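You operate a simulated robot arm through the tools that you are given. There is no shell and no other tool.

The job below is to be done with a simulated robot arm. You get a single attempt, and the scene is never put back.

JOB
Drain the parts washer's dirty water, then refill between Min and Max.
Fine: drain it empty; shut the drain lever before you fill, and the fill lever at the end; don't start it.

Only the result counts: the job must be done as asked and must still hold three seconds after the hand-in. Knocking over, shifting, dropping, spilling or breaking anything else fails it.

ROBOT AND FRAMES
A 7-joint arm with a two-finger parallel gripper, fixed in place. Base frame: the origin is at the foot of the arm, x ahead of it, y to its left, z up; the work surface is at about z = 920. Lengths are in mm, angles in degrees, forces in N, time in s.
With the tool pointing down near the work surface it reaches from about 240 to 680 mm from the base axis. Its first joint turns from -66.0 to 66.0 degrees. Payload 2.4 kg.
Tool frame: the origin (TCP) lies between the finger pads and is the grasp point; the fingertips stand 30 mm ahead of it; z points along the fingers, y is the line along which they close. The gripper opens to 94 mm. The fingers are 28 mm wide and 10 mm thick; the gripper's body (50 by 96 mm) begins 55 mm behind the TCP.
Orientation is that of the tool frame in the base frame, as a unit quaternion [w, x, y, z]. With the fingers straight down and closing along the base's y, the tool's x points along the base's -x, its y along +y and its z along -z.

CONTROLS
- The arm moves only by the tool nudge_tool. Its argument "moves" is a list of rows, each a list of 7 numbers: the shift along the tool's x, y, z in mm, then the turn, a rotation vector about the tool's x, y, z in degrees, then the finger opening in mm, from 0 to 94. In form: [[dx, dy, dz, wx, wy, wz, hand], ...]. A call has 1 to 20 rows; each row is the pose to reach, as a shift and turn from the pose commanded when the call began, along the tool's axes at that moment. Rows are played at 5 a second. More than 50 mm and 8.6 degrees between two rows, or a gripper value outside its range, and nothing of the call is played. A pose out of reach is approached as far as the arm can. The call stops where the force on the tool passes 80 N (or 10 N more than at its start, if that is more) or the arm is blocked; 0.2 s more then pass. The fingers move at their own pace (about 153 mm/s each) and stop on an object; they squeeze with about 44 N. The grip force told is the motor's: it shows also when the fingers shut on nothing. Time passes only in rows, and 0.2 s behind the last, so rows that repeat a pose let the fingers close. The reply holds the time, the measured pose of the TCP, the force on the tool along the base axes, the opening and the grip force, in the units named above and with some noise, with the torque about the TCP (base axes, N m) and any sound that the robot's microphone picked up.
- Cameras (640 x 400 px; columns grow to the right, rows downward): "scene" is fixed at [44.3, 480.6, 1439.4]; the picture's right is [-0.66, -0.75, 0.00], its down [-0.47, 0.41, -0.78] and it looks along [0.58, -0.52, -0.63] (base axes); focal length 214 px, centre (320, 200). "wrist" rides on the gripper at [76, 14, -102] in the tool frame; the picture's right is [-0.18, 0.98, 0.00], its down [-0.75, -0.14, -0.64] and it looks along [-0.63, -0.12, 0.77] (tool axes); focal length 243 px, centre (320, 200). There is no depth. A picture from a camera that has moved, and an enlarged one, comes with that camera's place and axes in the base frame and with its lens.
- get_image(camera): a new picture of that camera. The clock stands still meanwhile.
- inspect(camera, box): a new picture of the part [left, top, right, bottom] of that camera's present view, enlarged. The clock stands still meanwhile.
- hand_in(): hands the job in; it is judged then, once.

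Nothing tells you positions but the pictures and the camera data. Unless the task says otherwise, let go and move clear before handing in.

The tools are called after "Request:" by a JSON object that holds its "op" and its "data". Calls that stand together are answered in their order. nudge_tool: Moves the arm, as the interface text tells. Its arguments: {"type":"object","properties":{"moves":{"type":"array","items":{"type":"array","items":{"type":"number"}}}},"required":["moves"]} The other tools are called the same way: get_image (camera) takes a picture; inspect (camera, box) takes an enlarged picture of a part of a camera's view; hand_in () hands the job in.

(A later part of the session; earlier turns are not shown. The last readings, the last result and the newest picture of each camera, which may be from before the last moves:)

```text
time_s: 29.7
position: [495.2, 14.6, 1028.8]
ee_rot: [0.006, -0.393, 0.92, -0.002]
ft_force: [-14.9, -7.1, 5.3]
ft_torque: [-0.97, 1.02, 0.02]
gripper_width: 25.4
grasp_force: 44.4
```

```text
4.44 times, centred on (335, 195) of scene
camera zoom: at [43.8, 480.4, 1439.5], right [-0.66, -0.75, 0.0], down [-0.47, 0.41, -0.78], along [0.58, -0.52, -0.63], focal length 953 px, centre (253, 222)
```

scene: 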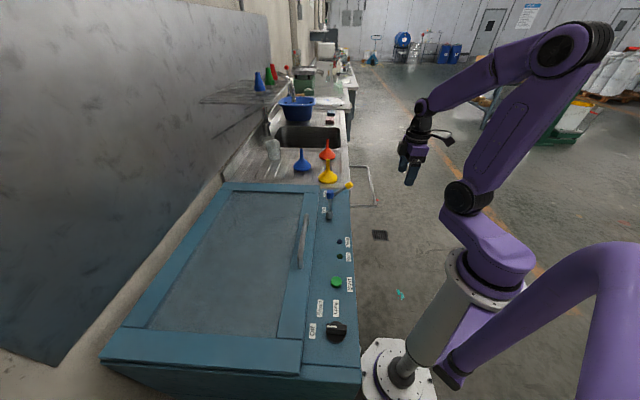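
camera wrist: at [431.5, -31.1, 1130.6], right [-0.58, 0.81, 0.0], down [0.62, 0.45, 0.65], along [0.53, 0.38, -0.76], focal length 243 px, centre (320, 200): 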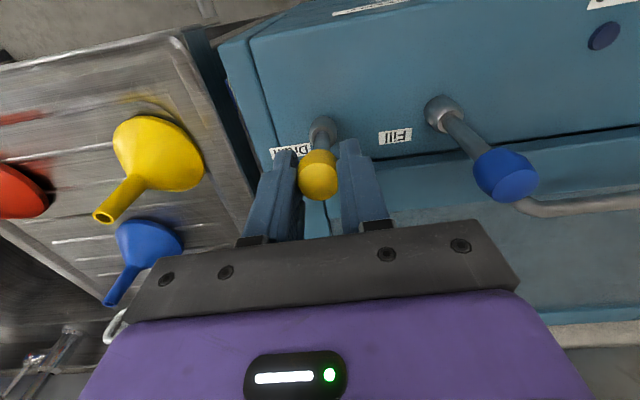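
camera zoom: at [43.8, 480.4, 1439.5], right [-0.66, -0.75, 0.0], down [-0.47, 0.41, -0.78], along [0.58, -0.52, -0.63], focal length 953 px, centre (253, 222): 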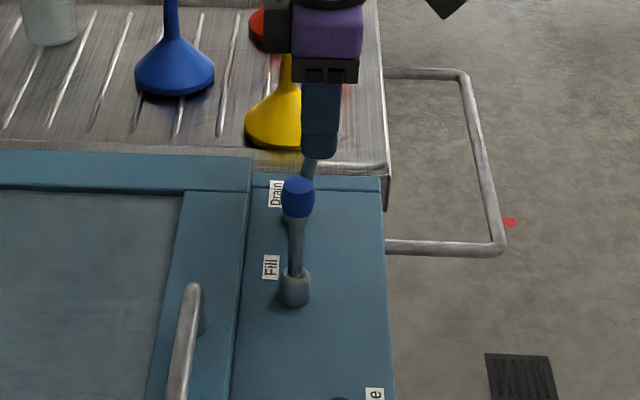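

About 7° left to upright. I'll continue in small steps until it meets its stop.

Request:
{"op": "nudge_tool", "data": {"moves": [[-4, 0, -0.3, 0, 0, 0, 10], [-8, 0, -0.5, 0, 0, 0, 10], [-11, 0, -0.5, 0, 0, 0, 10], [-14, 0, -0.5, 0, 0, 0, 10]]}}

Request:
{"op": "get_image", "data": {"camera": "wrist"}}

Request:
{"op": "inspect", "data": {"camera": "scene", "box": [290, 150, 380, 240]}}

```text
time_s: 30.7
position: [503.5, 23.7, 1029.1]
ee_rot: [0.007, -0.392, 0.92, -0.002]
ft_force: [-10.5, -9.2, 7.9]
ft_torque: [-0.99, 0.98, 0.05]
gripper_width: 24.8
grasp_force: 45.0
```

```text
taken
camera wrist: at [440.6, -21.5, 1130.9], right [-0.58, 0.81, -0.01], down [0.61, 0.44, 0.65], along [0.53, 0.38, -0.76], focal length 243 px, centre (320, 200)
```

wrist: 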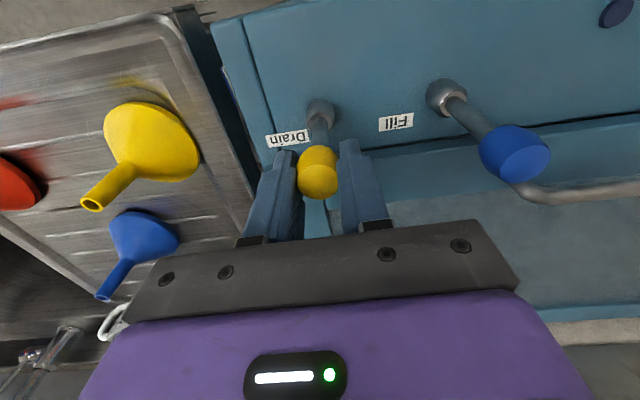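

```text
4.44 times, centred on (335, 195) of scene
camera zoom: at [43.9, 480.4, 1439.5], right [-0.66, -0.75, 0.0], down [-0.47, 0.41, -0.78], along [0.58, -0.52, -0.63], focal length 953 px, centre (253, 222)
```

zoom: 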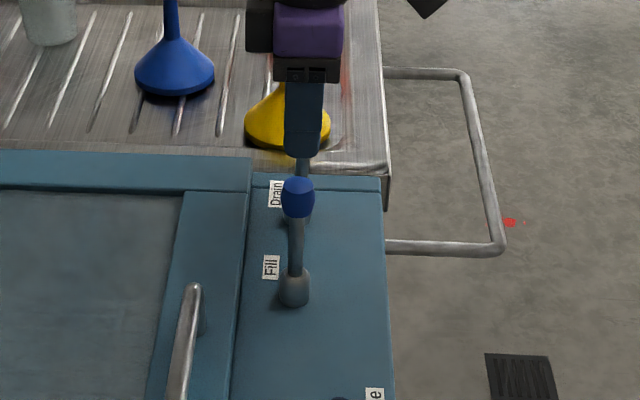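

It's about upright, still only friction. A couple of millimetres more to feel for the closed stop.

Request:
{"op": "nudge_tool", "data": {"moves": [[-2, 0, 0, 0, 0, 0, 10], [-4, 0, 0, 0, 0, 0, 10]]}}

Request:
{"op": "get_image", "data": {"camera": "wrist"}}

```text
time_s: 31.3
position: [508.0, 26.6, 1029.4]
ee_rot: [0.007, -0.393, 0.92, -0.002]
ft_force: [-7.9, -13.8, 4.8]
ft_torque: [-1.03, 0.93, 0.02]
gripper_width: 24.7
grasp_force: 44.8
```

```text
taken
camera wrist: at [443.4, -18.6, 1130.7], right [-0.58, 0.81, -0.01], down [0.61, 0.44, 0.65], along [0.53, 0.38, -0.76], focal length 243 px, centre (320, 200)
```

wrist: 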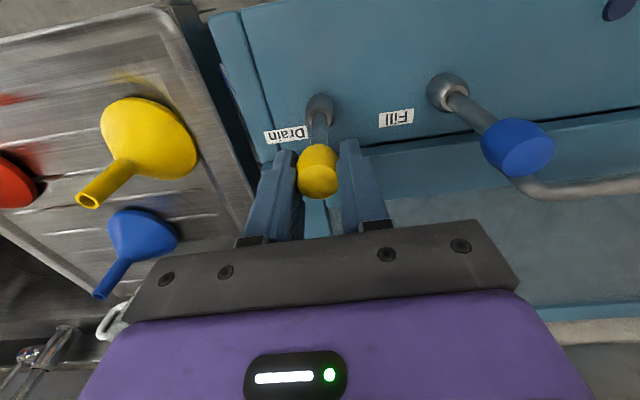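

It passes upright without a hard stop, so I'll let go, lift off, and compare its tilt with the still-closed Fill lever.

Request:
{"op": "nudge_tool", "data": {"moves": [[0, 0, 0, 0, 0, 0, 40], [0, 0, 0, 0, 0, 0, 60], [0, 0, -40, 0, 0, 0, 60], [0, 0, -80, 0, 0, 0, 60], [40, 0, -100, 0, 0, 0, 60], [80, 0, -100, 0, 0, 0, 60]]}}

Request:
{"op": "get_image", "data": {"camera": "wrist"}}

Request:
{"op": "inspect", "data": {"camera": "scene", "box": [300, 160, 370, 230]}}

```text
time_s: 32.7
position: [450.0, -31.3, 1127.8]
ee_rot: [0.007, -0.393, 0.919, -0.001]
ft_force: [0.2, -1.0, 0.5]
ft_torque: [0.01, -0.02, -0.03]
gripper_width: 60.4
grasp_force: 0.1
```

```text
taken
camera wrist: at [386.5, -77.6, 1229.5], right [-0.58, 0.81, -0.01], down [0.61, 0.44, 0.65], along [0.53, 0.38, -0.76], focal length 243 px, centre (320, 200)
```

wrist: 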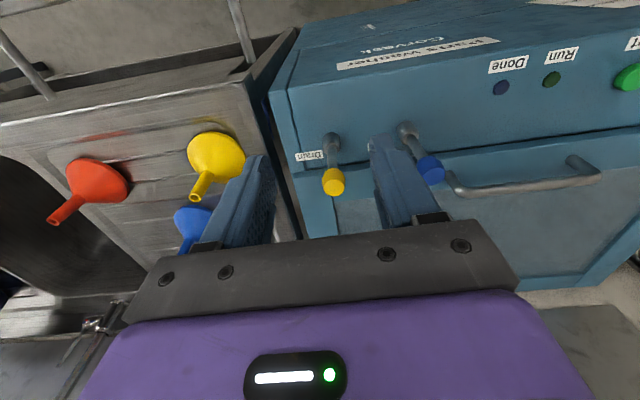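

```text
5.71 times, centred on (335, 195) of scene
camera zoom: at [44.3, 480.7, 1439.4], right [-0.66, -0.75, 0.0], down [-0.47, 0.41, -0.78], along [0.58, -0.52, -0.63], focal length 1226 px, centre (234, 229)
```

zoom: 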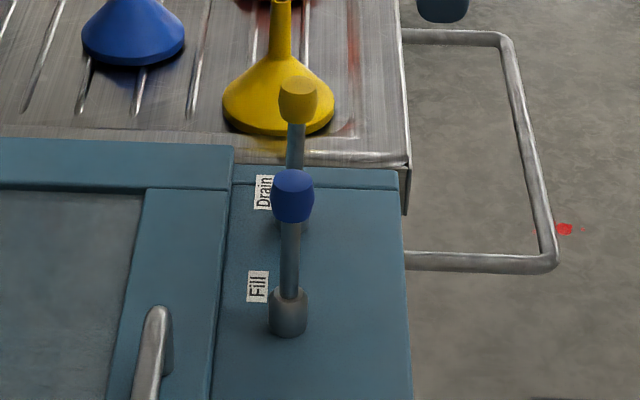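

The yellow knob appears back at its original place. I'll measure it more finely against the fill lever.

Request:
{"op": "inspect", "data": {"camera": "scene", "box": [312, 170, 352, 230]}}

Request:
{"op": "inspect", "data": {"camera": "wrist", "box": [280, 100, 460, 220]}}

```text
6.67 times, centred on (332, 200) of scene
camera zoom: at [44.3, 480.7, 1439.4], right [-0.66, -0.75, 0.0], down [-0.47, 0.41, -0.78], along [0.58, -0.52, -0.63], focal length 1430 px, centre (240, 200)
```

zoom: 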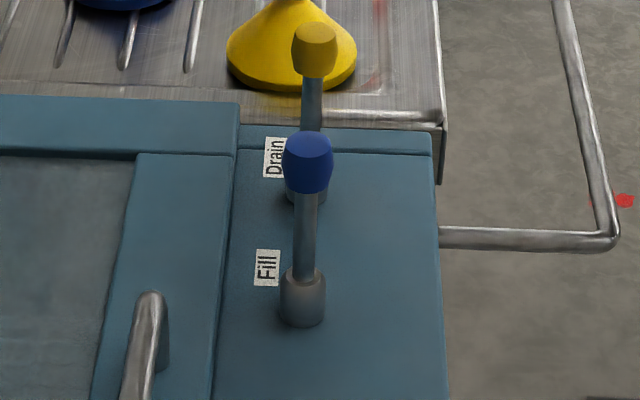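

```text
3.33 times, centred on (370, 160) of wrist
camera zoom: at [386.5, -77.6, 1229.5], right [-0.58, 0.81, -0.01], down [0.61, 0.44, 0.65], along [0.53, 0.38, -0.76], focal length 809 px, centre (153, 333)
```

zoom: 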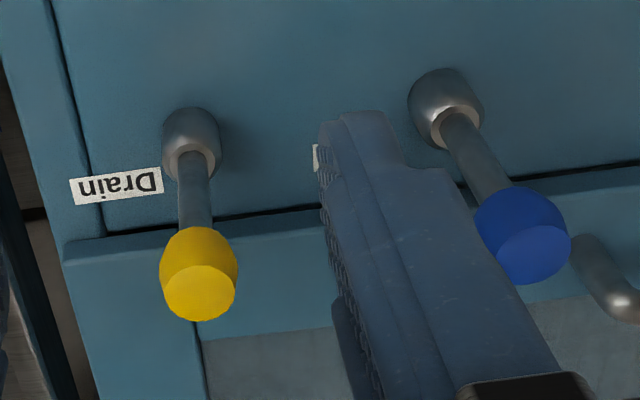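

I'll repeat the exact same crop as at the beginning for a direct comparison.

Request:
{"op": "inspect", "data": {"camera": "scene", "box": [280, 170, 380, 232]}}

```text
6.40 times, centred on (330, 201) of scene
camera zoom: at [44.3, 480.7, 1439.4], right [-0.66, -0.75, 0.0], down [-0.47, 0.41, -0.78], along [0.58, -0.52, -0.63], focal length 1373 px, centre (256, 194)
```

zoom: 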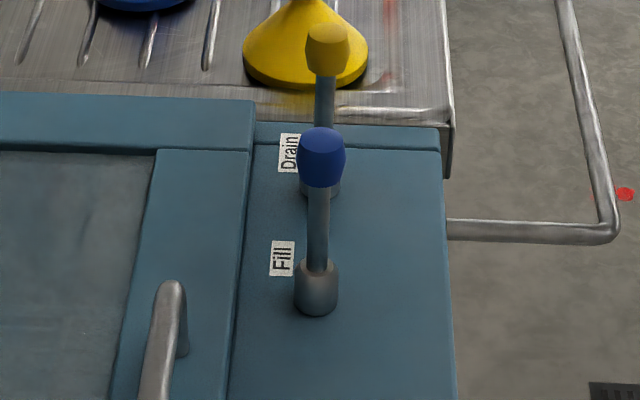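

The drain knob is about 1 mm shy of its original spot. I'll nudge it the last bit with closed fingers from the front, feeling for a stop.

Request:
{"op": "nudge_tool", "data": {"moves": [[0, 0, 0, -0.45, 0.8, 0, 0], [-15, 0, 0, -0.45, 0.8, 0, 0], [-30, 0, 20, -0.45, 0.8, 0, 0], [-33, 0, 55, -0.45, 0.8, 0, 0], [-33, 0, 86, -0.45, 0.8, 0, 0], [-40, 0, 86, -0.45, 0.8, 0, 0]]}}

Request:
{"op": "get_image", "data": {"camera": "wrist"}}

```text
time_s: 34.1
position: [478.3, -2.1, 1041.1]
ee_rot: [0.0, -0.393, 0.92, 0.0]
ft_force: [-0.4, 0.1, 0.6]
ft_torque: [0.01, 0.01, 0.04]
gripper_width: 0.0
grasp_force: 33.4
```

```text
taken
camera wrist: at [416.2, -47.1, 1143.4], right [-0.58, 0.81, 0.0], down [0.62, 0.45, 0.64], along [0.52, 0.37, -0.77], focal length 243 px, centre (320, 200)
```

wrist: 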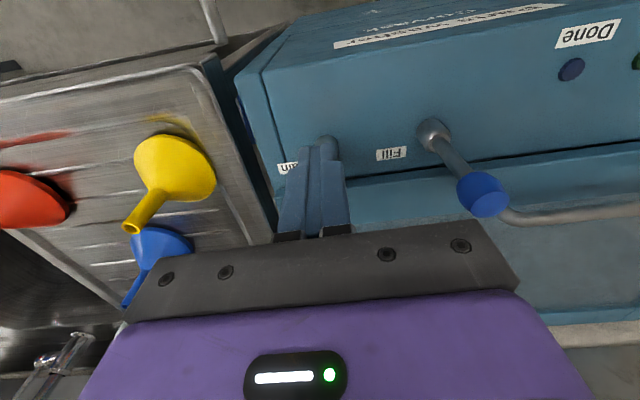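

Fingers are just in front of the yellow knob. Pushing in millimetre steps now.

Request:
{"op": "nudge_tool", "data": {"moves": [[-4, 0, 0, 0, 0, 0, 0], [-7, 0, 0, 0, 0, 0, 0], [-9, 0, 0, 0, 0, 0, 0], [-10, 0, 0, 0, 0, 0, 0]]}}

Request:
{"op": "nudge_tool", "data": {"moves": [[-1, 0, 0, 0, 0, 0, 0], [-2, 0, 0, 0, 0, 0, 0]]}}

Request:
{"op": "inspect", "data": {"camera": "scene", "box": [280, 170, 380, 232]}}

```text
time_s: 35.1
position: [486.7, 7.2, 1042.8]
ee_rot: [-0.001, -0.393, 0.92, -0.001]
ft_force: [-0.2, -1.9, 0.5]
ft_torque: [-0.06, 0.02, -0.05]
gripper_width: 0.0
grasp_force: 32.8
```

```text
time_s: 35.7
position: [487.8, 6.2, 1040.3]
ee_rot: [-0.003, -0.393, 0.92, 0.0]
ft_force: [-8.1, -9.3, 0.2]
ft_torque: [-0.19, 0.17, 0.02]
gripper_width: 0.0
grasp_force: 32.4
```

```text
6.40 times, centred on (330, 201) of scene
camera zoom: at [44.0, 480.4, 1439.5], right [-0.66, -0.75, 0.0], down [-0.47, 0.41, -0.78], along [0.58, -0.52, -0.63], focal length 1373 px, centre (256, 194)
```

zoom: 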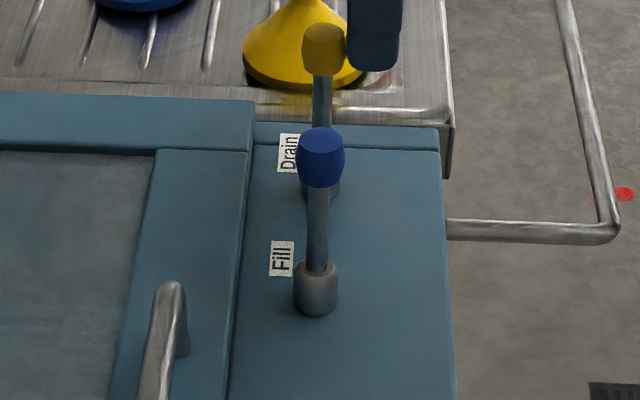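

It moved a millimetre or so with ~12 N. Two more tiny pushes to see whether there is a hard stop.

Request:
{"op": "nudge_tool", "data": {"moves": [[-1, 0, 0, 0, 0, 0, 0], [-2, 0, 0, 0, 0, 0, 0]]}}

Request:
{"op": "inspect", "data": {"camera": "scene", "box": [280, 170, 380, 232]}}

```text
time_s: 36.3
position: [487.1, 6.5, 1042.0]
ee_rot: [-0.004, -0.391, 0.92, -0.001]
ft_force: [-18.9, -18.2, 4.1]
ft_torque: [-0.51, 0.26, -0.01]
gripper_width: 0.1
grasp_force: 32.5
```

```text
6.40 times, centred on (330, 201) of scene
camera zoom: at [43.7, 480.0, 1439.6], right [-0.66, -0.75, 0.0], down [-0.47, 0.41, -0.78], along [0.58, -0.52, -0.63], focal length 1373 px, centre (256, 194)
```

zoom: 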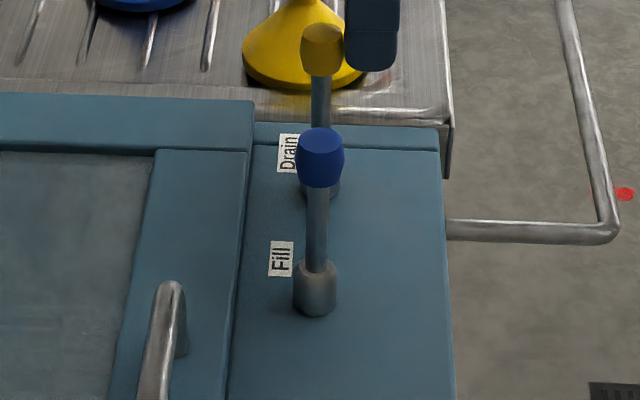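

The force now climbs without motion: the drain is against its closed stop. I'll back off and move above the blue Fill knob.

Request:
{"op": "nudge_tool", "data": {"moves": [[15, 0, 0, 0, 0, 0, 0], [25, 0, -20, 0, 0, 0, 0], [25, 0, -60, 0, 0, 0, 30], [15, 35, -75, 0, 0, 0, 60], [0, 65, -75, 0, 0, 0, 60], [-21, 94, -75, 0, 0, 0, 60]]}}

Request:
{"op": "get_image", "data": {"camera": "wrist"}}

Request:
{"op": "inspect", "data": {"camera": "scene", "box": [280, 170, 380, 232]}}

```text
time_s: 37.7
position: [436.3, 88.3, 1118.1]
ee_rot: [-0.001, -0.392, 0.92, 0.0]
ft_force: [0.5, -0.7, -0.8]
ft_torque: [-0.03, 0.0, -0.03]
gripper_width: 59.9
grasp_force: 0.0
```

```text
taken
camera wrist: at [372.5, 43.8, 1220.1], right [-0.58, 0.81, 0.0], down [0.62, 0.45, 0.64], along [0.52, 0.37, -0.77], focal length 243 px, centre (320, 200)
```

wrist: 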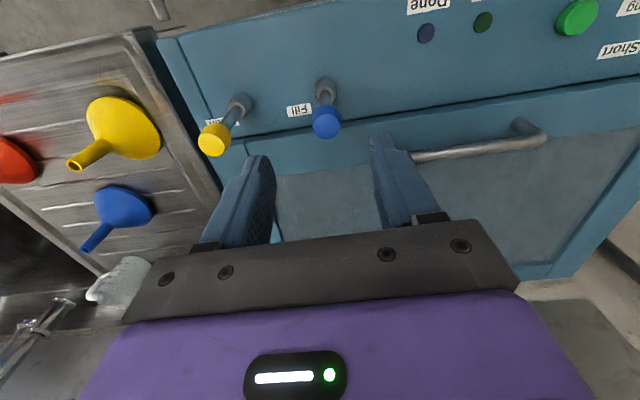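

```text
6.40 times, centred on (330, 201) of scene
camera zoom: at [44.3, 480.6, 1439.4], right [-0.66, -0.75, 0.0], down [-0.47, 0.41, -0.78], along [0.58, -0.52, -0.63], focal length 1373 px, centre (256, 194)
```

zoom: 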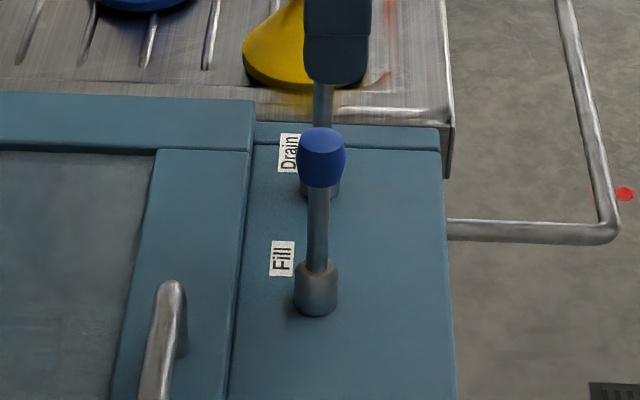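

The fill knob is a few millimetres off-centre; I'll correct, descend, and grip it, then verify before opening.

Request:
{"op": "nudge_tool", "data": {"moves": [[0, 5, 0, 0, 0, 0, 60], [0, 5, 30, 0, 0, 0, 60], [0, 5, 60, 0, 0, 0, 60], [0, 5, 90, 0, 0, 0, 60], [0, 5, 90, 0, 0, 0, 60]]}}

Request:
{"op": "get_image", "data": {"camera": "wrist"}}

```text
time_s: 38.9
position: [431.2, 93.1, 1026.9]
ee_rot: [-0.001, -0.392, 0.92, -0.001]
ft_force: [-0.3, -0.9, 0.5]
ft_torque: [0.02, 0.0, -0.03]
gripper_width: 59.7
grasp_force: 0.0
```

```text
taken
camera wrist: at [368.7, 47.5, 1129.3], right [-0.58, 0.81, 0.0], down [0.62, 0.45, 0.64], along [0.52, 0.37, -0.77], focal length 243 px, centre (320, 200)
```

wrist: 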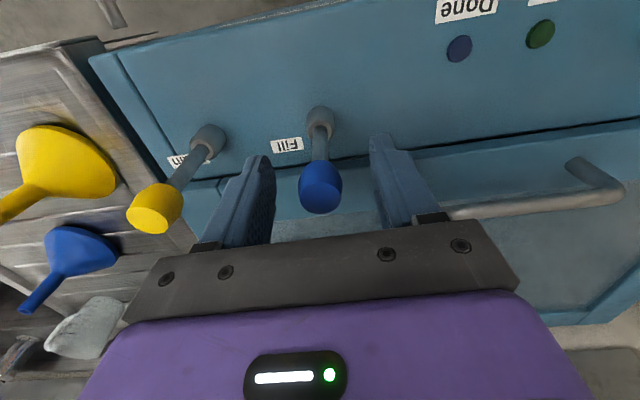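

The blue knob is centred. First a short trial fill: grip, open to about 32°, and straight back to shut.

Request:
{"op": "nudge_tool", "data": {"moves": [[0, 0, 0, 0, 0, 0, 10], [0, 0, 0, 0, 0, 0, 10], [0, 0, 0, 0, 0, 0, 10], [13.5, 0, 0.9, 0, 0, 0, 10], [26.7, 0, 3.8, 0, 0, 0, 10], [39.5, 0, 8.4, 0, 0, 0, 10], [51.4, 0, 14.7, 0, 0, 0, 10], [51.4, 0, 14.7, 0, 0, 0, 10], [39.5, 0, 8.4, 0, 0, 0, 10], [26.7, 0, 3.8, 0, 0, 0, 10], [13.5, 0, 0.9, 0, 0, 0, 10], [2, 0, 0, 0, 0, 0, 10], [-3, 0, 0, 0, 0, 0, 10], [-6, 0, 0, 0, 0, 0, 10]]}}

Request:
{"op": "get_image", "data": {"camera": "wrist"}}

Request:
{"op": "inspect", "data": {"camera": "scene", "box": [280, 170, 380, 232]}}

```text
time_s: 41.9
position: [436.1, 96.8, 1028.4]
ee_rot: [-0.001, -0.393, 0.919, -0.001]
ft_force: [-3.4, -17.0, 5.1]
ft_torque: [-1.09, 0.87, 0.03]
gripper_width: 25.1
grasp_force: 45.7
```

```text
taken
camera wrist: at [373.8, 52.1, 1129.8], right [-0.58, 0.81, 0.0], down [0.62, 0.45, 0.64], along [0.52, 0.37, -0.77], focal length 243 px, centre (320, 200)
```

wrist: 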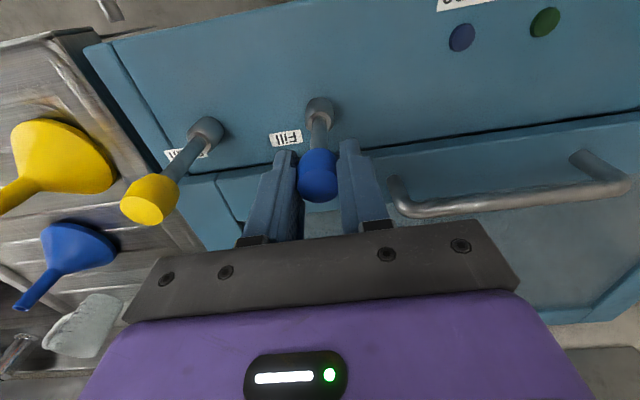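

```text
6.40 times, centred on (330, 201) of scene
camera zoom: at [44.1, 480.1, 1439.6], right [-0.66, -0.75, 0.0], down [-0.47, 0.41, -0.78], along [0.58, -0.52, -0.63], focal length 1373 px, centre (256, 194)
```

zoom: 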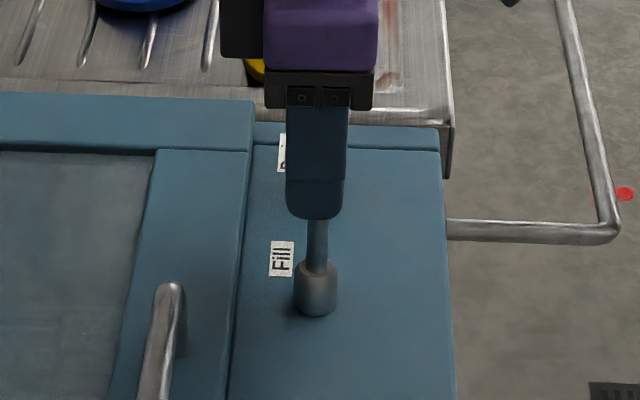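

The lever is back near upright. I'll press slightly more to make sure it's at its stop before letting go.

Request:
{"op": "nudge_tool", "data": {"moves": [[-2, 0, 0, 0, 0, 0, 10], [-3.5, 0, 0, 0, 0, 0, 10]]}}

```text
time_s: 42.5
position: [437.4, 98.2, 1027.4]
ee_rot: [-0.004, -0.393, 0.92, -0.001]
ft_force: [-10.1, -21.9, 4.5]
ft_torque: [-0.84, 0.71, 0.06]
gripper_width: 24.8
grasp_force: 44.9
```

The force climbs, so Fill is at its closed stop. Releasing and backing out to read the gauge.

Request:
{"op": "nudge_tool", "data": {"moves": [[2, 0, 0, 0, 0, 0, 40], [2, 0, 0, 0, 0, 0, 60], [2, 0, -40, 0, 0, 0, 60], [2, 0, -75, 0, 0, 0, 60], [45, -5, -85, 0, 0, 0, 60], [90, -10, -80, 0, 0, 0, 60], [135, -15, -75, 0, 0, 0, 60], [180, -20, -65, 0, 0, 0, 60], [220, -25, -55, 0, 0, 0, 60], [250, -30, -50, 0, 0, 0, 60]]}}

Request:
{"op": "get_image", "data": {"camera": "wrist"}}

Request:
{"op": "inspect", "data": {"camera": "wrist", "box": [480, 60, 640, 160]}}

Request:
{"op": "inspect", "data": {"camera": "scene", "box": [280, 170, 380, 232]}}

```text
time_s: 44.7
position: [287.9, -101.9, 1077.9]
ee_rot: [0.0, -0.393, 0.92, -0.001]
ft_force: [0.1, 0.6, -0.3]
ft_torque: [0.02, -0.01, -0.01]
gripper_width: 60.0
grasp_force: 0.1
```

```text
taken
camera wrist: at [224.1, -147.2, 1180.6], right [-0.58, 0.81, 0.0], down [0.62, 0.45, 0.64], along [0.52, 0.37, -0.77], focal length 243 px, centre (320, 200)
```

wrist: 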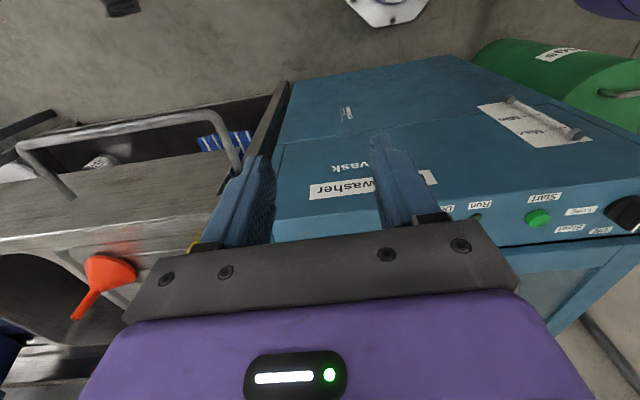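

```text
4.00 times, centred on (560, 110) of wrist
camera zoom: at [224.1, -147.2, 1180.6], right [-0.58, 0.81, 0.0], down [0.62, 0.45, 0.64], along [0.52, 0.37, -0.77], focal length 970 px, centre (-640, 560)
```

zoom: 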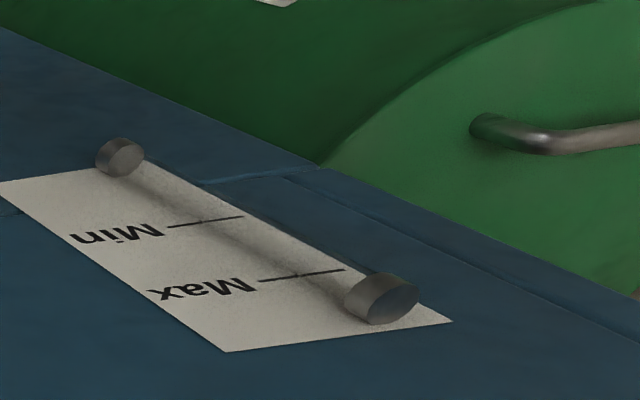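

```text
6.40 times, centred on (330, 201) of scene
camera zoom: at [44.3, 480.6, 1439.4], right [-0.66, -0.75, 0.0], down [-0.47, 0.41, -0.78], along [0.58, -0.52, -0.63], focal length 1373 px, centre (256, 194)
```

zoom: 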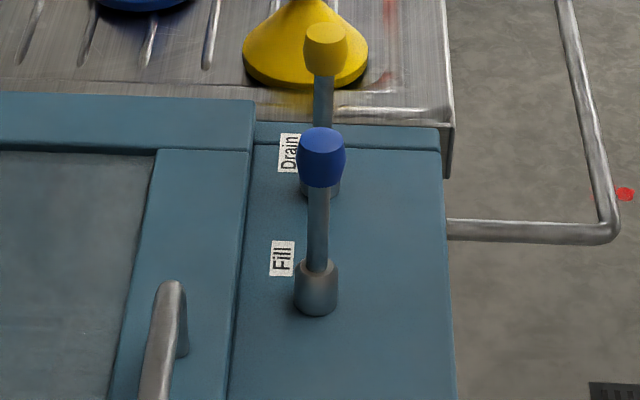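

Both levers sit at their original places. Clean water may be nearly clear, so I'll zoom further into the tube.

Request:
{"op": "inspect", "data": {"camera": "wrist", "box": [500, 88, 600, 150]}}

Request:
{"op": "inspect", "data": {"camera": "wrist", "box": [500, 92, 550, 123]}}

Request:
{"op": "inspect", "data": {"camera": "scene", "box": [140, 180, 340, 345]}}

```text
6.40 times, centred on (550, 119) of wrist
camera zoom: at [224.1, -147.2, 1180.6], right [-0.58, 0.81, 0.0], down [0.62, 0.45, 0.64], along [0.52, 0.37, -0.77], focal length 1553 px, centre (-1152, 718)
```

zoom: 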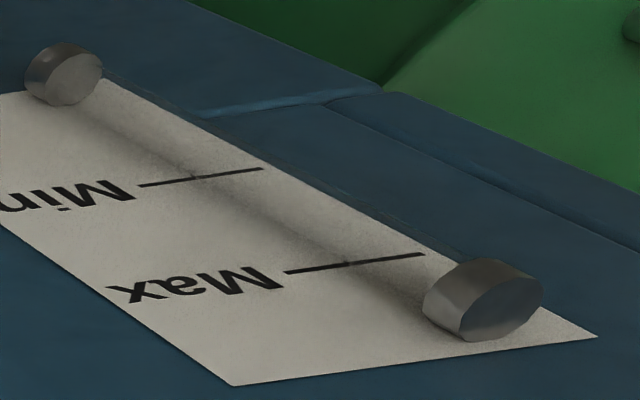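

```text
12.80 times, centred on (525, 108) of wrist
camera zoom: at [224.1, -147.2, 1180.6], right [-0.58, 0.81, 0.0], down [0.62, 0.45, 0.64], along [0.52, 0.37, -0.77], focal length 3106 px, centre (-2304, 1384)
```

zoom: 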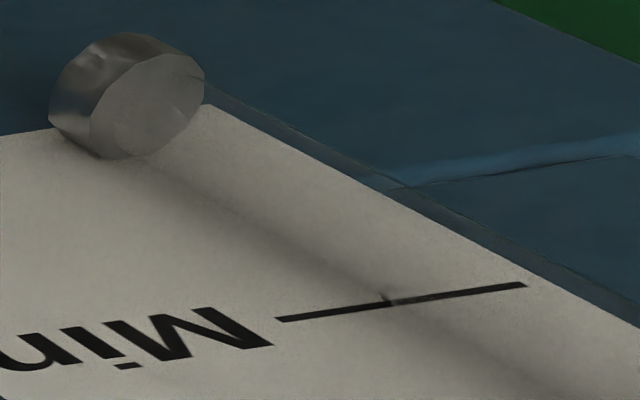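

```text
2.42 times, centred on (240, 262) of scene
camera zoom: at [44.3, 480.6, 1439.4], right [-0.66, -0.75, 0.0], down [-0.47, 0.41, -0.78], along [0.58, -0.52, -0.63], focal length 520 px, centre (514, 48)
```

zoom: 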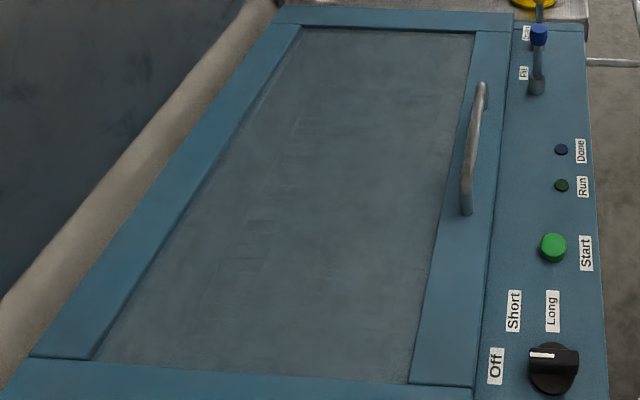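

The tube still reads empty — that trial gave no visible level. I'll go back to the fill lever and open it further, with a short hold.

Request:
{"op": "nudge_tool", "data": {"moves": [[-30, 5, -5, 0, 0, 0, 60], [-70, 10, -15, 0, 0, 0, 60], [-110, 15, -25, 0, 0, 0, 60], [-155, 20, -30, 0, 0, 0, 60], [-200, 26, -30, 0, 0, 0, 60], [-239, 30, -30, 0, 0, 0, 60], [-239, 30, 10, 0, 0, 0, 60], [-239, 30, 50, 0, 0, 0, 60], [-239, 30, 50, 0, 0, 0, 60]]}}

Request:
{"op": "get_image", "data": {"camera": "wrist"}}

```text
time_s: 46.7
position: [430.5, 95.7, 1025.0]
ee_rot: [0.0, -0.392, 0.92, 0.0]
ft_force: [-0.2, -0.2, 1.1]
ft_torque: [0.02, 0.02, 0.02]
gripper_width: 60.0
grasp_force: 0.1
```

```text
taken
camera wrist: at [368.0, 49.3, 1127.2], right [-0.58, 0.81, 0.0], down [0.62, 0.45, 0.64], along [0.52, 0.37, -0.77], focal length 243 px, centre (320, 200)
```

wrist: 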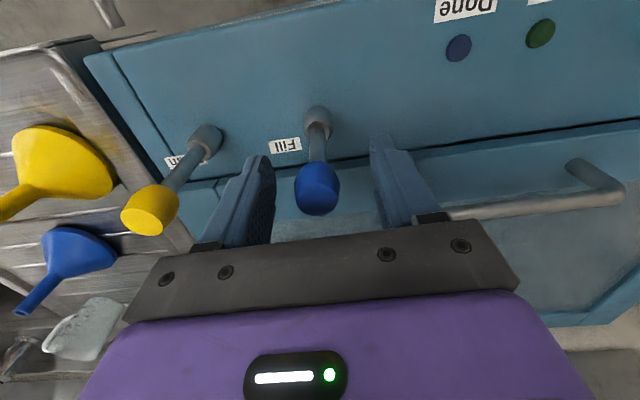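

Centred again. Gripping and opening to about 45°, holding briefly, then shutting.

Request:
{"op": "nudge_tool", "data": {"moves": [[0, 0, 0, 0, 0, 0, 10], [0, 0, 0, 0, 0, 0, 10], [0, 0, 0, 0, 0, 0, 10], [13.5, 0, 0.9, 0, 0, 0, 10], [26.7, 0, 3.8, 0, 0, 0, 10], [39.5, 0, 8.4, 0, 0, 0, 10], [51.4, 0, 14.7, 0, 0, 0, 10], [62.4, 0, 22.7, 0, 0, 0, 10], [68.6, 0, 28.4, 0, 0, 0, 10], [68.6, 0, 28.4, 0, 0, 0, 10], [68.6, 0, 28.4, 0, 0, 0, 10], [68.6, 0, 28.4, 0, 0, 0, 10], [68.6, 0, 28.4, 0, 0, 0, 10], [62.4, 0, 22.7, 0, 0, 0, 10], [48.5, 0, 13, 0, 0, 0, 10], [33.2, 0, 5.8, 0, 0, 0, 10], [16.8, 0, 1.5, 0, 0, 0, 10], [3, 0, 0, 0, 0, 0, 10], [-4, 0, 0, 0, 0, 0, 10], [-7, 0, 0, 0, 0, 0, 10]]}}

Request:
{"op": "nudge_tool", "data": {"moves": [[-2, 0, 0, 0, 0, 0, 10], [-4, 0, 0, 0, 0, 0, 10]]}}

Request:
{"op": "get_image", "data": {"camera": "wrist"}}

```text
time_s: 50.9
position: [436.5, 96.7, 1025.5]
ee_rot: [-0.005, -0.393, 0.92, 0.001]
ft_force: [-19.3, -2.8, 8.6]
ft_torque: [-0.94, 1.01, -0.03]
gripper_width: 25.3
grasp_force: 45.2
```

```text
time_s: 51.5
position: [437.7, 98.6, 1026.3]
ee_rot: [-0.005, -0.392, 0.92, 0.0]
ft_force: [-15.3, -5.2, -8.6]
ft_torque: [-0.87, 0.85, 0.0]
gripper_width: 25.3
grasp_force: 45.1
```

```text
taken
camera wrist: at [376.3, 54.0, 1129.6], right [-0.58, 0.81, 0.0], down [0.63, 0.45, 0.64], along [0.52, 0.37, -0.77], focal length 243 px, centre (320, 200)
```

wrist: 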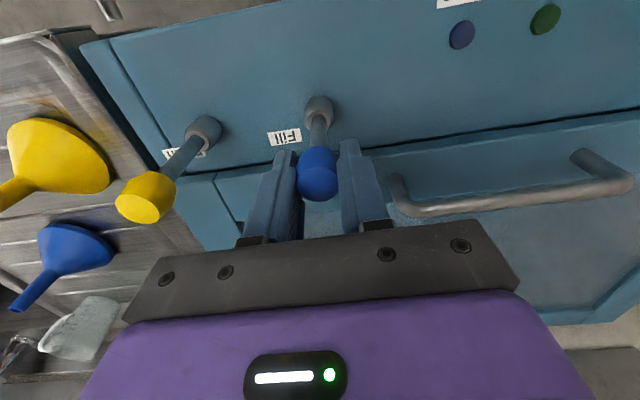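

Releasing and going back to read the gauge, checking the lever's position as well.

Request:
{"op": "nudge_tool", "data": {"moves": [[2, 0, 0, 0, 0, 0, 40], [2, 0, 0, 0, 0, 0, 60], [2, 0, -40, 0, 0, 0, 60], [2, 0, -75, 0, 0, 0, 60], [45, -5, -85, 0, 0, 0, 60], [90, -10, -80, 0, 0, 0, 60], [135, -15, -75, 0, 0, 0, 60], [180, -20, -65, 0, 0, 0, 60], [220, -25, -55, 0, 0, 0, 60], [250, -30, -50, 0, 0, 0, 60]]}}

Request:
{"op": "inspect", "data": {"camera": "wrist", "box": [480, 60, 640, 160]}}

Request:
{"op": "inspect", "data": {"camera": "wrist", "box": [500, 88, 600, 150]}}

Request:
{"op": "inspect", "data": {"camera": "scene", "box": [280, 170, 380, 232]}}

Request:
{"op": "inspect", "data": {"camera": "scene", "box": [140, 180, 340, 345]}}

```text
time_s: 53.7
position: [289.0, -100.8, 1077.1]
ee_rot: [0.0, -0.394, 0.919, -0.001]
ft_force: [-0.6, 0.0, -0.2]
ft_torque: [-0.01, 0.0, 0.0]
gripper_width: 60.1
grasp_force: 0.0
```

```text
4.00 times, centred on (560, 110) of wrist
camera zoom: at [225.7, -145.1, 1180.0], right [-0.58, 0.81, 0.0], down [0.62, 0.45, 0.64], along [0.52, 0.37, -0.77], focal length 970 px, centre (-640, 560)
```

zoom: 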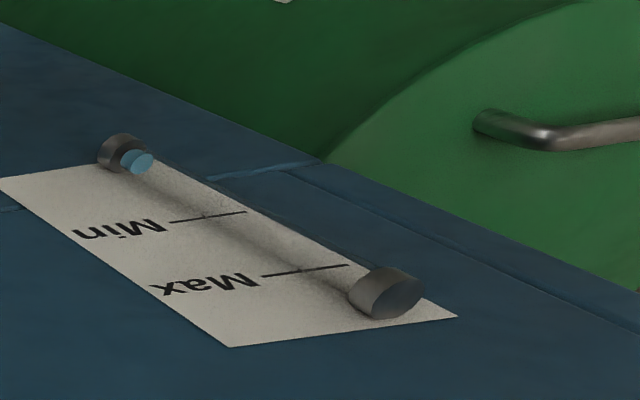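

```text
6.40 times, centred on (550, 119) of wrist
camera zoom: at [225.7, -145.1, 1180.0], right [-0.58, 0.81, 0.0], down [0.62, 0.45, 0.64], along [0.52, 0.37, -0.77], focal length 1553 px, centre (-1152, 718)
```

zoom: 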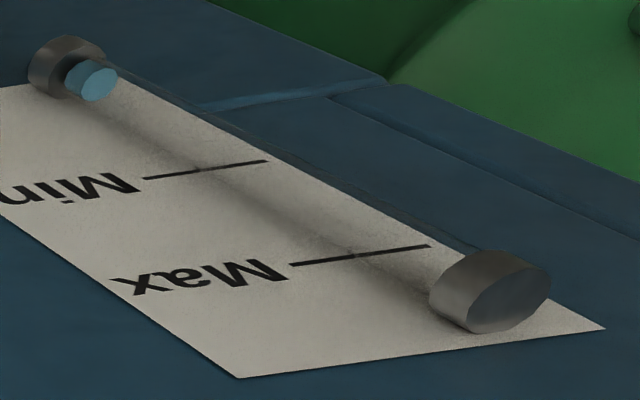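

```text
6.40 times, centred on (330, 201) of scene
camera zoom: at [44.3, 480.6, 1439.4], right [-0.66, -0.75, 0.0], down [-0.47, 0.41, -0.78], along [0.58, -0.52, -0.63], focal length 1373 px, centre (256, 194)
```

zoom: 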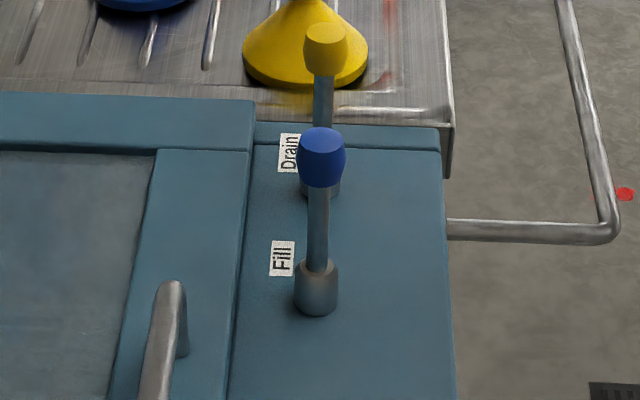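

```text
2.42 times, centred on (240, 262) of scene
camera zoom: at [44.3, 480.6, 1439.4], right [-0.66, -0.75, 0.0], down [-0.47, 0.41, -0.78], along [0.58, -0.52, -0.63], focal length 520 px, centre (514, 48)
```

zoom: 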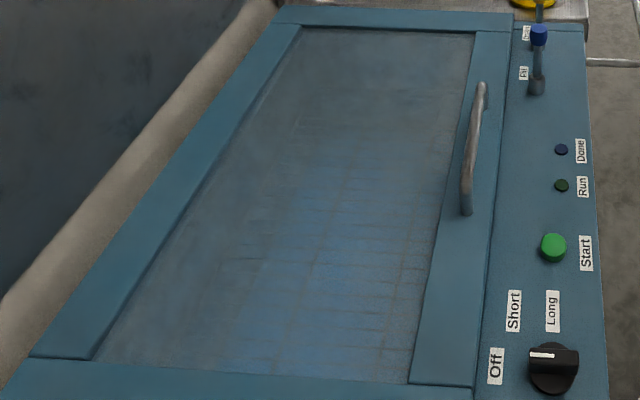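

The refill is a blue column, now just above the bottom fitting (about z 677; Min ≈ 727, Max ≈ 788). I'll do another timed fill cycle to calibrate the rate.

Request:
{"op": "nudge_tool", "data": {"moves": [[-30, 5, -5, 0, 0, 0, 60], [-70, 10, -15, 0, 0, 0, 60], [-110, 15, -25, 0, 0, 0, 60], [-155, 20, -30, 0, 0, 0, 60], [-200, 26, -30, 0, 0, 0, 60], [-239, 29, -30, 0, 0, 0, 60], [-239, 29, 10, 0, 0, 0, 60], [-239, 29, 49, 0, 0, 0, 60], [-239, 29, 49, 0, 0, 0, 60]]}}

Request:
{"op": "get_image", "data": {"camera": "wrist"}}

```text
time_s: 55.7
position: [432.8, 89.6, 1032.1]
ee_rot: [0.0, -0.392, 0.92, -0.002]
ft_force: [0.7, -0.8, 0.3]
ft_torque: [-0.03, -0.01, 0.01]
gripper_width: 60.1
grasp_force: 0.1
```

```text
taken
camera wrist: at [369.8, 44.8, 1134.2], right [-0.58, 0.81, 0.0], down [0.62, 0.45, 0.64], along [0.52, 0.37, -0.77], focal length 243 px, centre (320, 200)
```

wrist: 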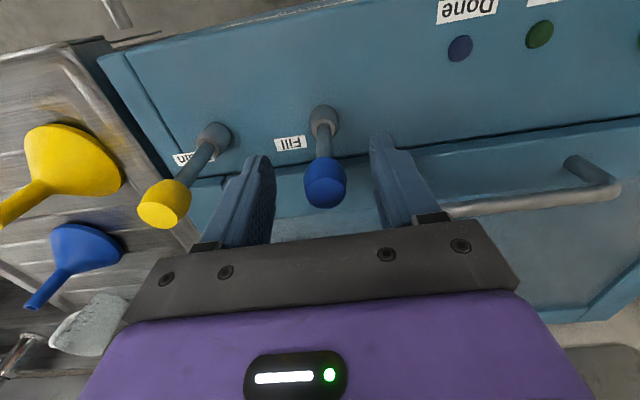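

Centred within a couple of millimetres. Gripping, opening to 45° and holding about 1.4 s.

Request:
{"op": "nudge_tool", "data": {"moves": [[0, 2.5, 3, 0, 0, 0, 10], [0, 2.5, 3, 0, 0, 0, 10], [0, 2.5, 3, 0, 0, 0, 10], [0, 2.5, 3, 0, 0, 0, 10], [13.5, 2.5, 3.9, 0, 0, 0, 10], [26.7, 2.5, 6.8, 0, 0, 0, 10], [39.5, 2.5, 11.4, 0, 0, 0, 10], [51.4, 2.5, 17.7, 0, 0, 0, 10], [62.4, 2.5, 25.7, 0, 0, 0, 10], [68.6, 2.5, 31.4, 0, 0, 0, 10], [68.6, 2.5, 31.4, 0, 0, 0, 10], [68.6, 2.5, 31.4, 0, 0, 0, 10], [68.6, 2.5, 31.4, 0, 0, 0, 10], [68.6, 2.5, 31.4, 0, 0, 0, 10], [68.6, 2.5, 31.4, 0, 0, 0, 10], [68.6, 2.5, 31.4, 0, 0, 0, 10]]}}

Request:
{"op": "nudge_tool", "data": {"moves": [[-6.2, 0, -5.7, 0, 0, 0, 10], [-20.1, 0, -15.4, 0, 0, 0, 10], [-35.4, 0, -22.6, 0, 0, 0, 10], [-51.8, 0, -26.9, 0, 0, 0, 10], [-65.6, 0, -28.4, 0, 0, 0, 10], [-72.6, 0, -28.4, 0, 0, 0, 10], [-76, 0, -28.4, 0, 0, 0, 10], [-78, 0, -28.4, 0, 0, 0, 10]]}}

Request:
{"op": "get_image", "data": {"camera": "wrist"}}

```text
time_s: 59.1
position: [383.9, 45.0, 996.2]
ee_rot: [0.0, -0.392, 0.92, -0.001]
ft_force: [13.2, -0.6, 5.5]
ft_torque: [0.6, -0.67, -0.06]
gripper_width: 25.5
grasp_force: 45.5
```

```text
time_s: 60.9
position: [437.3, 99.0, 1026.4]
ee_rot: [-0.001, -0.393, 0.92, -0.002]
ft_force: [3.6, -24.5, 15.1]
ft_torque: [-1.02, 0.92, 0.1]
gripper_width: 25.4
grasp_force: 45.0
```

```text
taken
camera wrist: at [374.7, 53.4, 1128.9], right [-0.58, 0.81, 0.0], down [0.62, 0.45, 0.64], along [0.52, 0.37, -0.77], focal length 243 px, centre (320, 200)
```

wrist: 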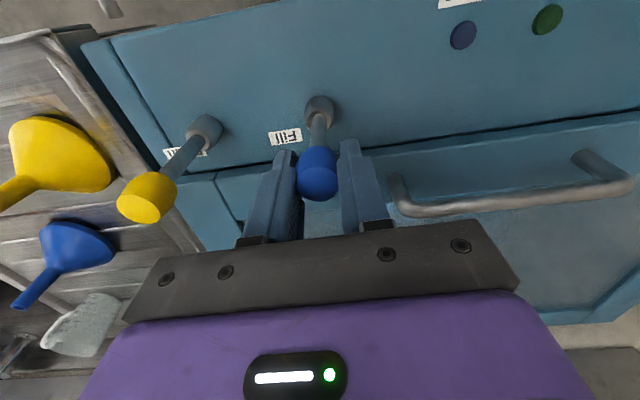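

The lever looks shut again. Releasing and returning to the viewing pose to read the level.

Request:
{"op": "nudge_tool", "data": {"moves": [[-2, 0, 0, 0, 0, 0, 10], [0, 0, 0, 0, 0, 0, 40], [0, 0, 0, 0, 0, 0, 60], [0, 0, -40, 0, 0, 0, 60], [0, 0, -75, 0, 0, 0, 60], [45, -5, -85, 0, 0, 0, 60], [90, -10, -80, 0, 0, 0, 60], [135, -15, -75, 0, 0, 0, 60], [180, -20, -65, 0, 0, 0, 60], [220, -25, -55, 0, 0, 0, 60], [248, -30, -50, 0, 0, 0, 60]]}}

Request:
{"op": "inspect", "data": {"camera": "wrist", "box": [500, 88, 600, 150]}}

Request:
{"op": "inspect", "data": {"camera": "scene", "box": [280, 170, 380, 232]}}

```text
time_s: 63.3
position: [287.7, -100.9, 1077.7]
ee_rot: [0.0, -0.393, 0.919, -0.001]
ft_force: [-1.1, -1.1, 0.2]
ft_torque: [-0.01, -0.02, -0.02]
gripper_width: 60.0
grasp_force: 0.0
```

```text
6.40 times, centred on (550, 119) of wrist
camera zoom: at [224.4, -146.8, 1178.6], right [-0.58, 0.81, 0.0], down [0.62, 0.45, 0.64], along [0.52, 0.37, -0.77], focal length 1553 px, centre (-1152, 718)
```

zoom: 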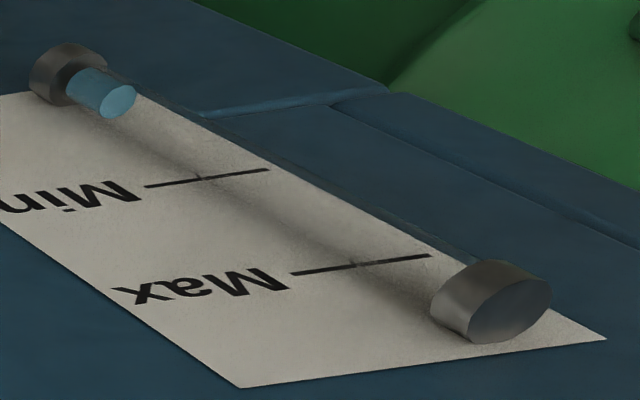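

```text
6.40 times, centred on (330, 201) of scene
camera zoom: at [44.3, 480.6, 1439.4], right [-0.66, -0.75, 0.0], down [-0.47, 0.41, -0.78], along [0.58, -0.52, -0.63], focal length 1373 px, centre (256, 194)
```

zoom: 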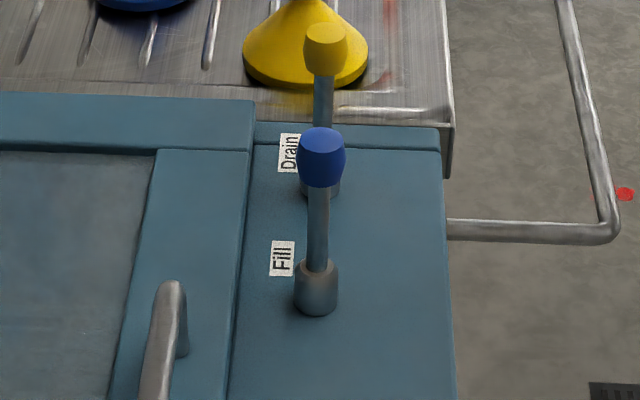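

The level rose about 11 mm (to ~z 688), i.e. roughly 5–6 mm/s while open. I'll do one longer fill of about 10 s, which should land inside the band.

Request:
{"op": "nudge_tool", "data": {"moves": [[-30, 5, -5, 0, 0, 0, 60], [-70, 10, -15, 0, 0, 0, 60], [-110, 15, -25, 0, 0, 0, 60], [-155, 20, -30, 0, 0, 0, 60], [-200, 26, -30, 0, 0, 0, 60], [-239, 31, -30, 0, 0, 0, 60], [-239, 31, 10, 0, 0, 0, 60], [-239, 31, 50, 0, 0, 0, 60], [-239, 31, 50, 0, 0, 0, 60]]}}

Request:
{"op": "get_image", "data": {"camera": "wrist"}}

```text
time_s: 65.3
position: [428.9, 94.6, 1026.3]
ee_rot: [0.0, -0.394, 0.919, -0.001]
ft_force: [-0.1, 0.2, 0.0]
ft_torque: [-0.02, 0.0, 0.0]
gripper_width: 59.9
grasp_force: 0.0
```

```text
taken
camera wrist: at [365.7, 48.3, 1128.5], right [-0.58, 0.81, 0.0], down [0.62, 0.45, 0.64], along [0.52, 0.37, -0.77], focal length 243 px, centre (320, 200)
```

wrist: 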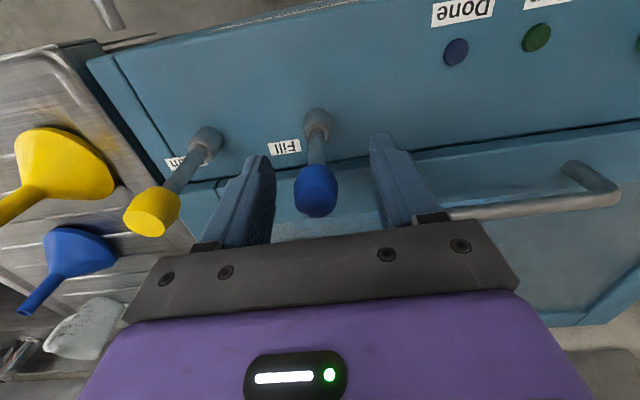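

Centred; gripping, opening and holding.

Request:
{"op": "nudge_tool", "data": {"moves": [[0, -2, 0, 0, 0, 0, 10], [0, -2, 0, 0, 0, 0, 10], [0, -2, 0, 0, 0, 0, 10], [0, -2, 0, 0, 0, 0, 10], [13.5, -2, 0.9, 0, 0, 0, 10], [26.7, -2, 3.8, 0, 0, 0, 10], [39.5, -2, 8.4, 0, 0, 0, 10], [51.4, -2, 14.7, 0, 0, 0, 10], [62.4, -2, 22.7, 0, 0, 0, 10], [68.6, -2, 28.4, 0, 0, 0, 10], [68.6, -2, 28.4, 0, 0, 0, 10], [68.6, -2, 28.4, 0, 0, 0, 10], [68.6, -2, 28.4, 0, 0, 0, 10], [68.6, -2, 28.4, 0, 0, 0, 10], [68.6, -2, 28.4, 0, 0, 0, 10], [68.6, -2, 28.4, 0, 0, 0, 10]]}}

Request:
{"op": "nudge_tool", "data": {"moves": [[0, 0, 0, 0, 0, 0, 10], [0, 0, 0, 0, 0, 0, 10], [0, 0, 0, 0, 0, 0, 10], [0, 0, 0, 0, 0, 0, 10], [0, 0, 0, 0, 0, 0, 10], [0, 0, 0, 0, 0, 0, 10], [0, 0, 0, 0, 0, 0, 10], [0, 0, 0, 0, 0, 0, 10], [0, 0, 0, 0, 0, 0, 10], [0, 0, 0, 0, 0, 0, 10], [0, 0, 0, 0, 0, 0, 10], [0, 0, 0, 0, 0, 0, 10], [0, 0, 0, 0, 0, 0, 10], [0, 0, 0, 0, 0, 0, 10], [0, 0, 0, 0, 0, 0, 10], [0, 0, 0, 0, 0, 0, 10], [0, 0, 0, 0, 0, 0, 10], [0, 0, 0, 0, 0, 0, 10], [0, 0, 0, 0, 0, 0, 10], [0, 0, 0, 0, 0, 0, 10]]}}

Request:
{"op": "get_image", "data": {"camera": "wrist"}}

Request:
{"op": "inspect", "data": {"camera": "scene", "box": [140, 160, 380, 345]}}

```text
time_s: 68.7
position: [381.4, 42.6, 996.0]
ee_rot: [-0.002, -0.393, 0.919, 0.0]
ft_force: [-9.1, 18.5, 8.3]
ft_torque: [0.44, -0.23, 0.17]
gripper_width: 25.0
grasp_force: 44.6
```

```text
time_s: 72.9
position: [383.5, 43.1, 996.4]
ee_rot: [-0.002, -0.393, 0.92, -0.001]
ft_force: [-18.7, 18.8, 0.3]
ft_torque: [0.04, 0.32, 0.2]
gripper_width: 25.2
grasp_force: 44.8
```

```text
taken
camera wrist: at [320.3, -2.2, 1099.3], right [-0.58, 0.81, 0.0], down [0.62, 0.45, 0.64], along [0.52, 0.37, -0.77], focal length 243 px, centre (320, 200)
```

wrist: 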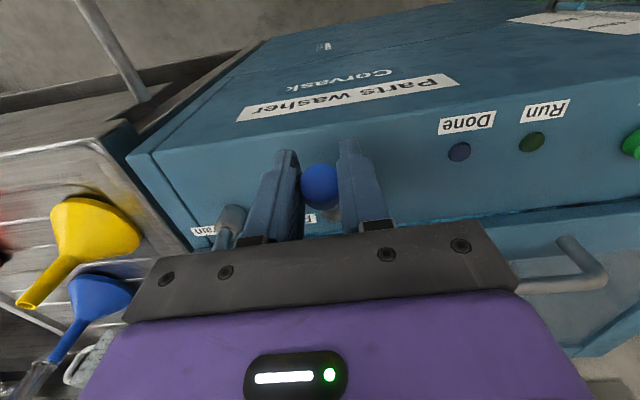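

```text
2.16 times, centred on (260, 252) of scene
camera zoom: at [43.8, 481.2, 1439.2], right [-0.66, -0.75, 0.0], down [-0.47, 0.41, -0.78], along [0.58, -0.52, -0.63], focal length 464 px, centre (450, 86)
```

zoom: 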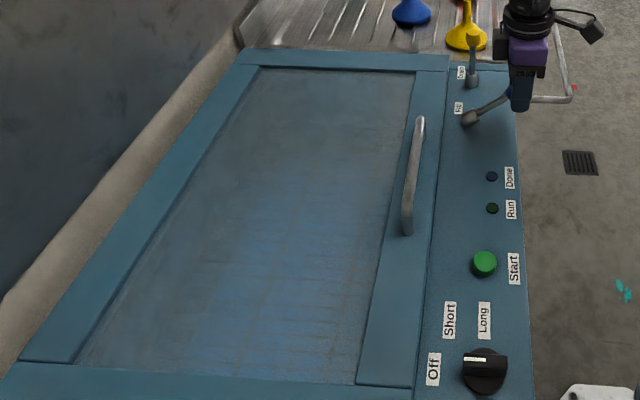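

The lever is held open, and a bit of the gauge is visible at the upper right of the wrist view. Let me zoom there.

Request:
{"op": "inspect", "data": {"camera": "wrist", "box": [500, 0, 640, 60]}}

```text
4.57 times, centred on (570, 30) of wrist
camera zoom: at [320.3, -2.2, 1099.3], right [-0.58, 0.81, 0.0], down [0.62, 0.45, 0.64], along [0.52, 0.37, -0.77], focal length 1109 px, centre (-823, 977)
```

zoom: 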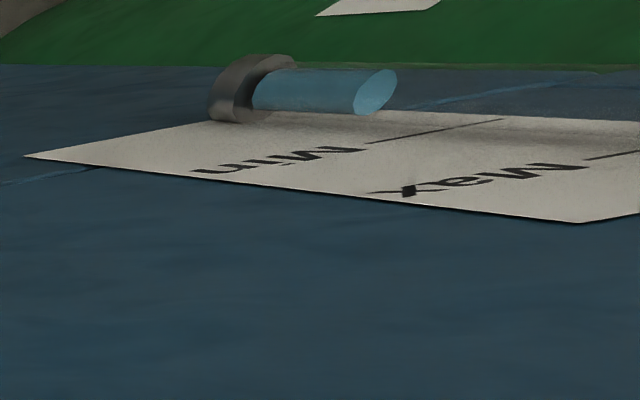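

I can read the level right from here (about z 706). I'll keep holding open and watch it rise.

Request:
{"op": "nudge_tool", "data": {"moves": [[0, 0, 0, 0, 0, 0, 10], [0, 0, 0, 0, 0, 0, 10], [0, 0, 0, 0, 0, 0, 10], [0, 0, 0, 0, 0, 0, 10], [0, 0, 0, 0, 0, 0, 10], [0, 0, 0, 0, 0, 0, 10], [0, 0, 0, 0, 0, 0, 10], [0, 0, 0, 0, 0, 0, 10], [0, 0, 0, 0, 0, 0, 10], [0, 0, 0, 0, 0, 0, 10], [0, 0, 0, 0, 0, 0, 10], [0, 0, 0, 0, 0, 0, 10], [0, 0, 0, 0, 0, 0, 10], [0, 0, 0, 0, 0, 0, 10], [0, 0, 0, 0, 0, 0, 10], [0, 0, 0, 0, 0, 0, 10], [0, 0, 0, 0, 0, 0, 10], [0, 0, 0, 0, 0, 0, 10], [0, 0, 0, 0, 0, 0, 10], [0, 0, 0, 0, 0, 0, 10]]}}

Request:
{"op": "inspect", "data": {"camera": "wrist", "box": [500, 0, 640, 60]}}

```text
time_s: 77.1
position: [382.5, 44.0, 997.1]
ee_rot: [-0.001, -0.393, 0.919, 0.0]
ft_force: [-18.1, 20.3, 5.7]
ft_torque: [0.32, 0.01, 0.22]
gripper_width: 25.1
grasp_force: 44.6
```

```text
4.57 times, centred on (570, 30) of wrist
camera zoom: at [320.3, -2.2, 1099.3], right [-0.58, 0.81, 0.0], down [0.62, 0.45, 0.64], along [0.52, 0.37, -0.77], focal length 1109 px, centre (-823, 977)
```

zoom: 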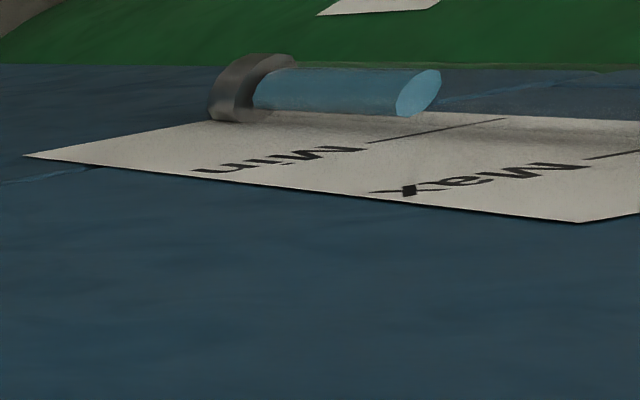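

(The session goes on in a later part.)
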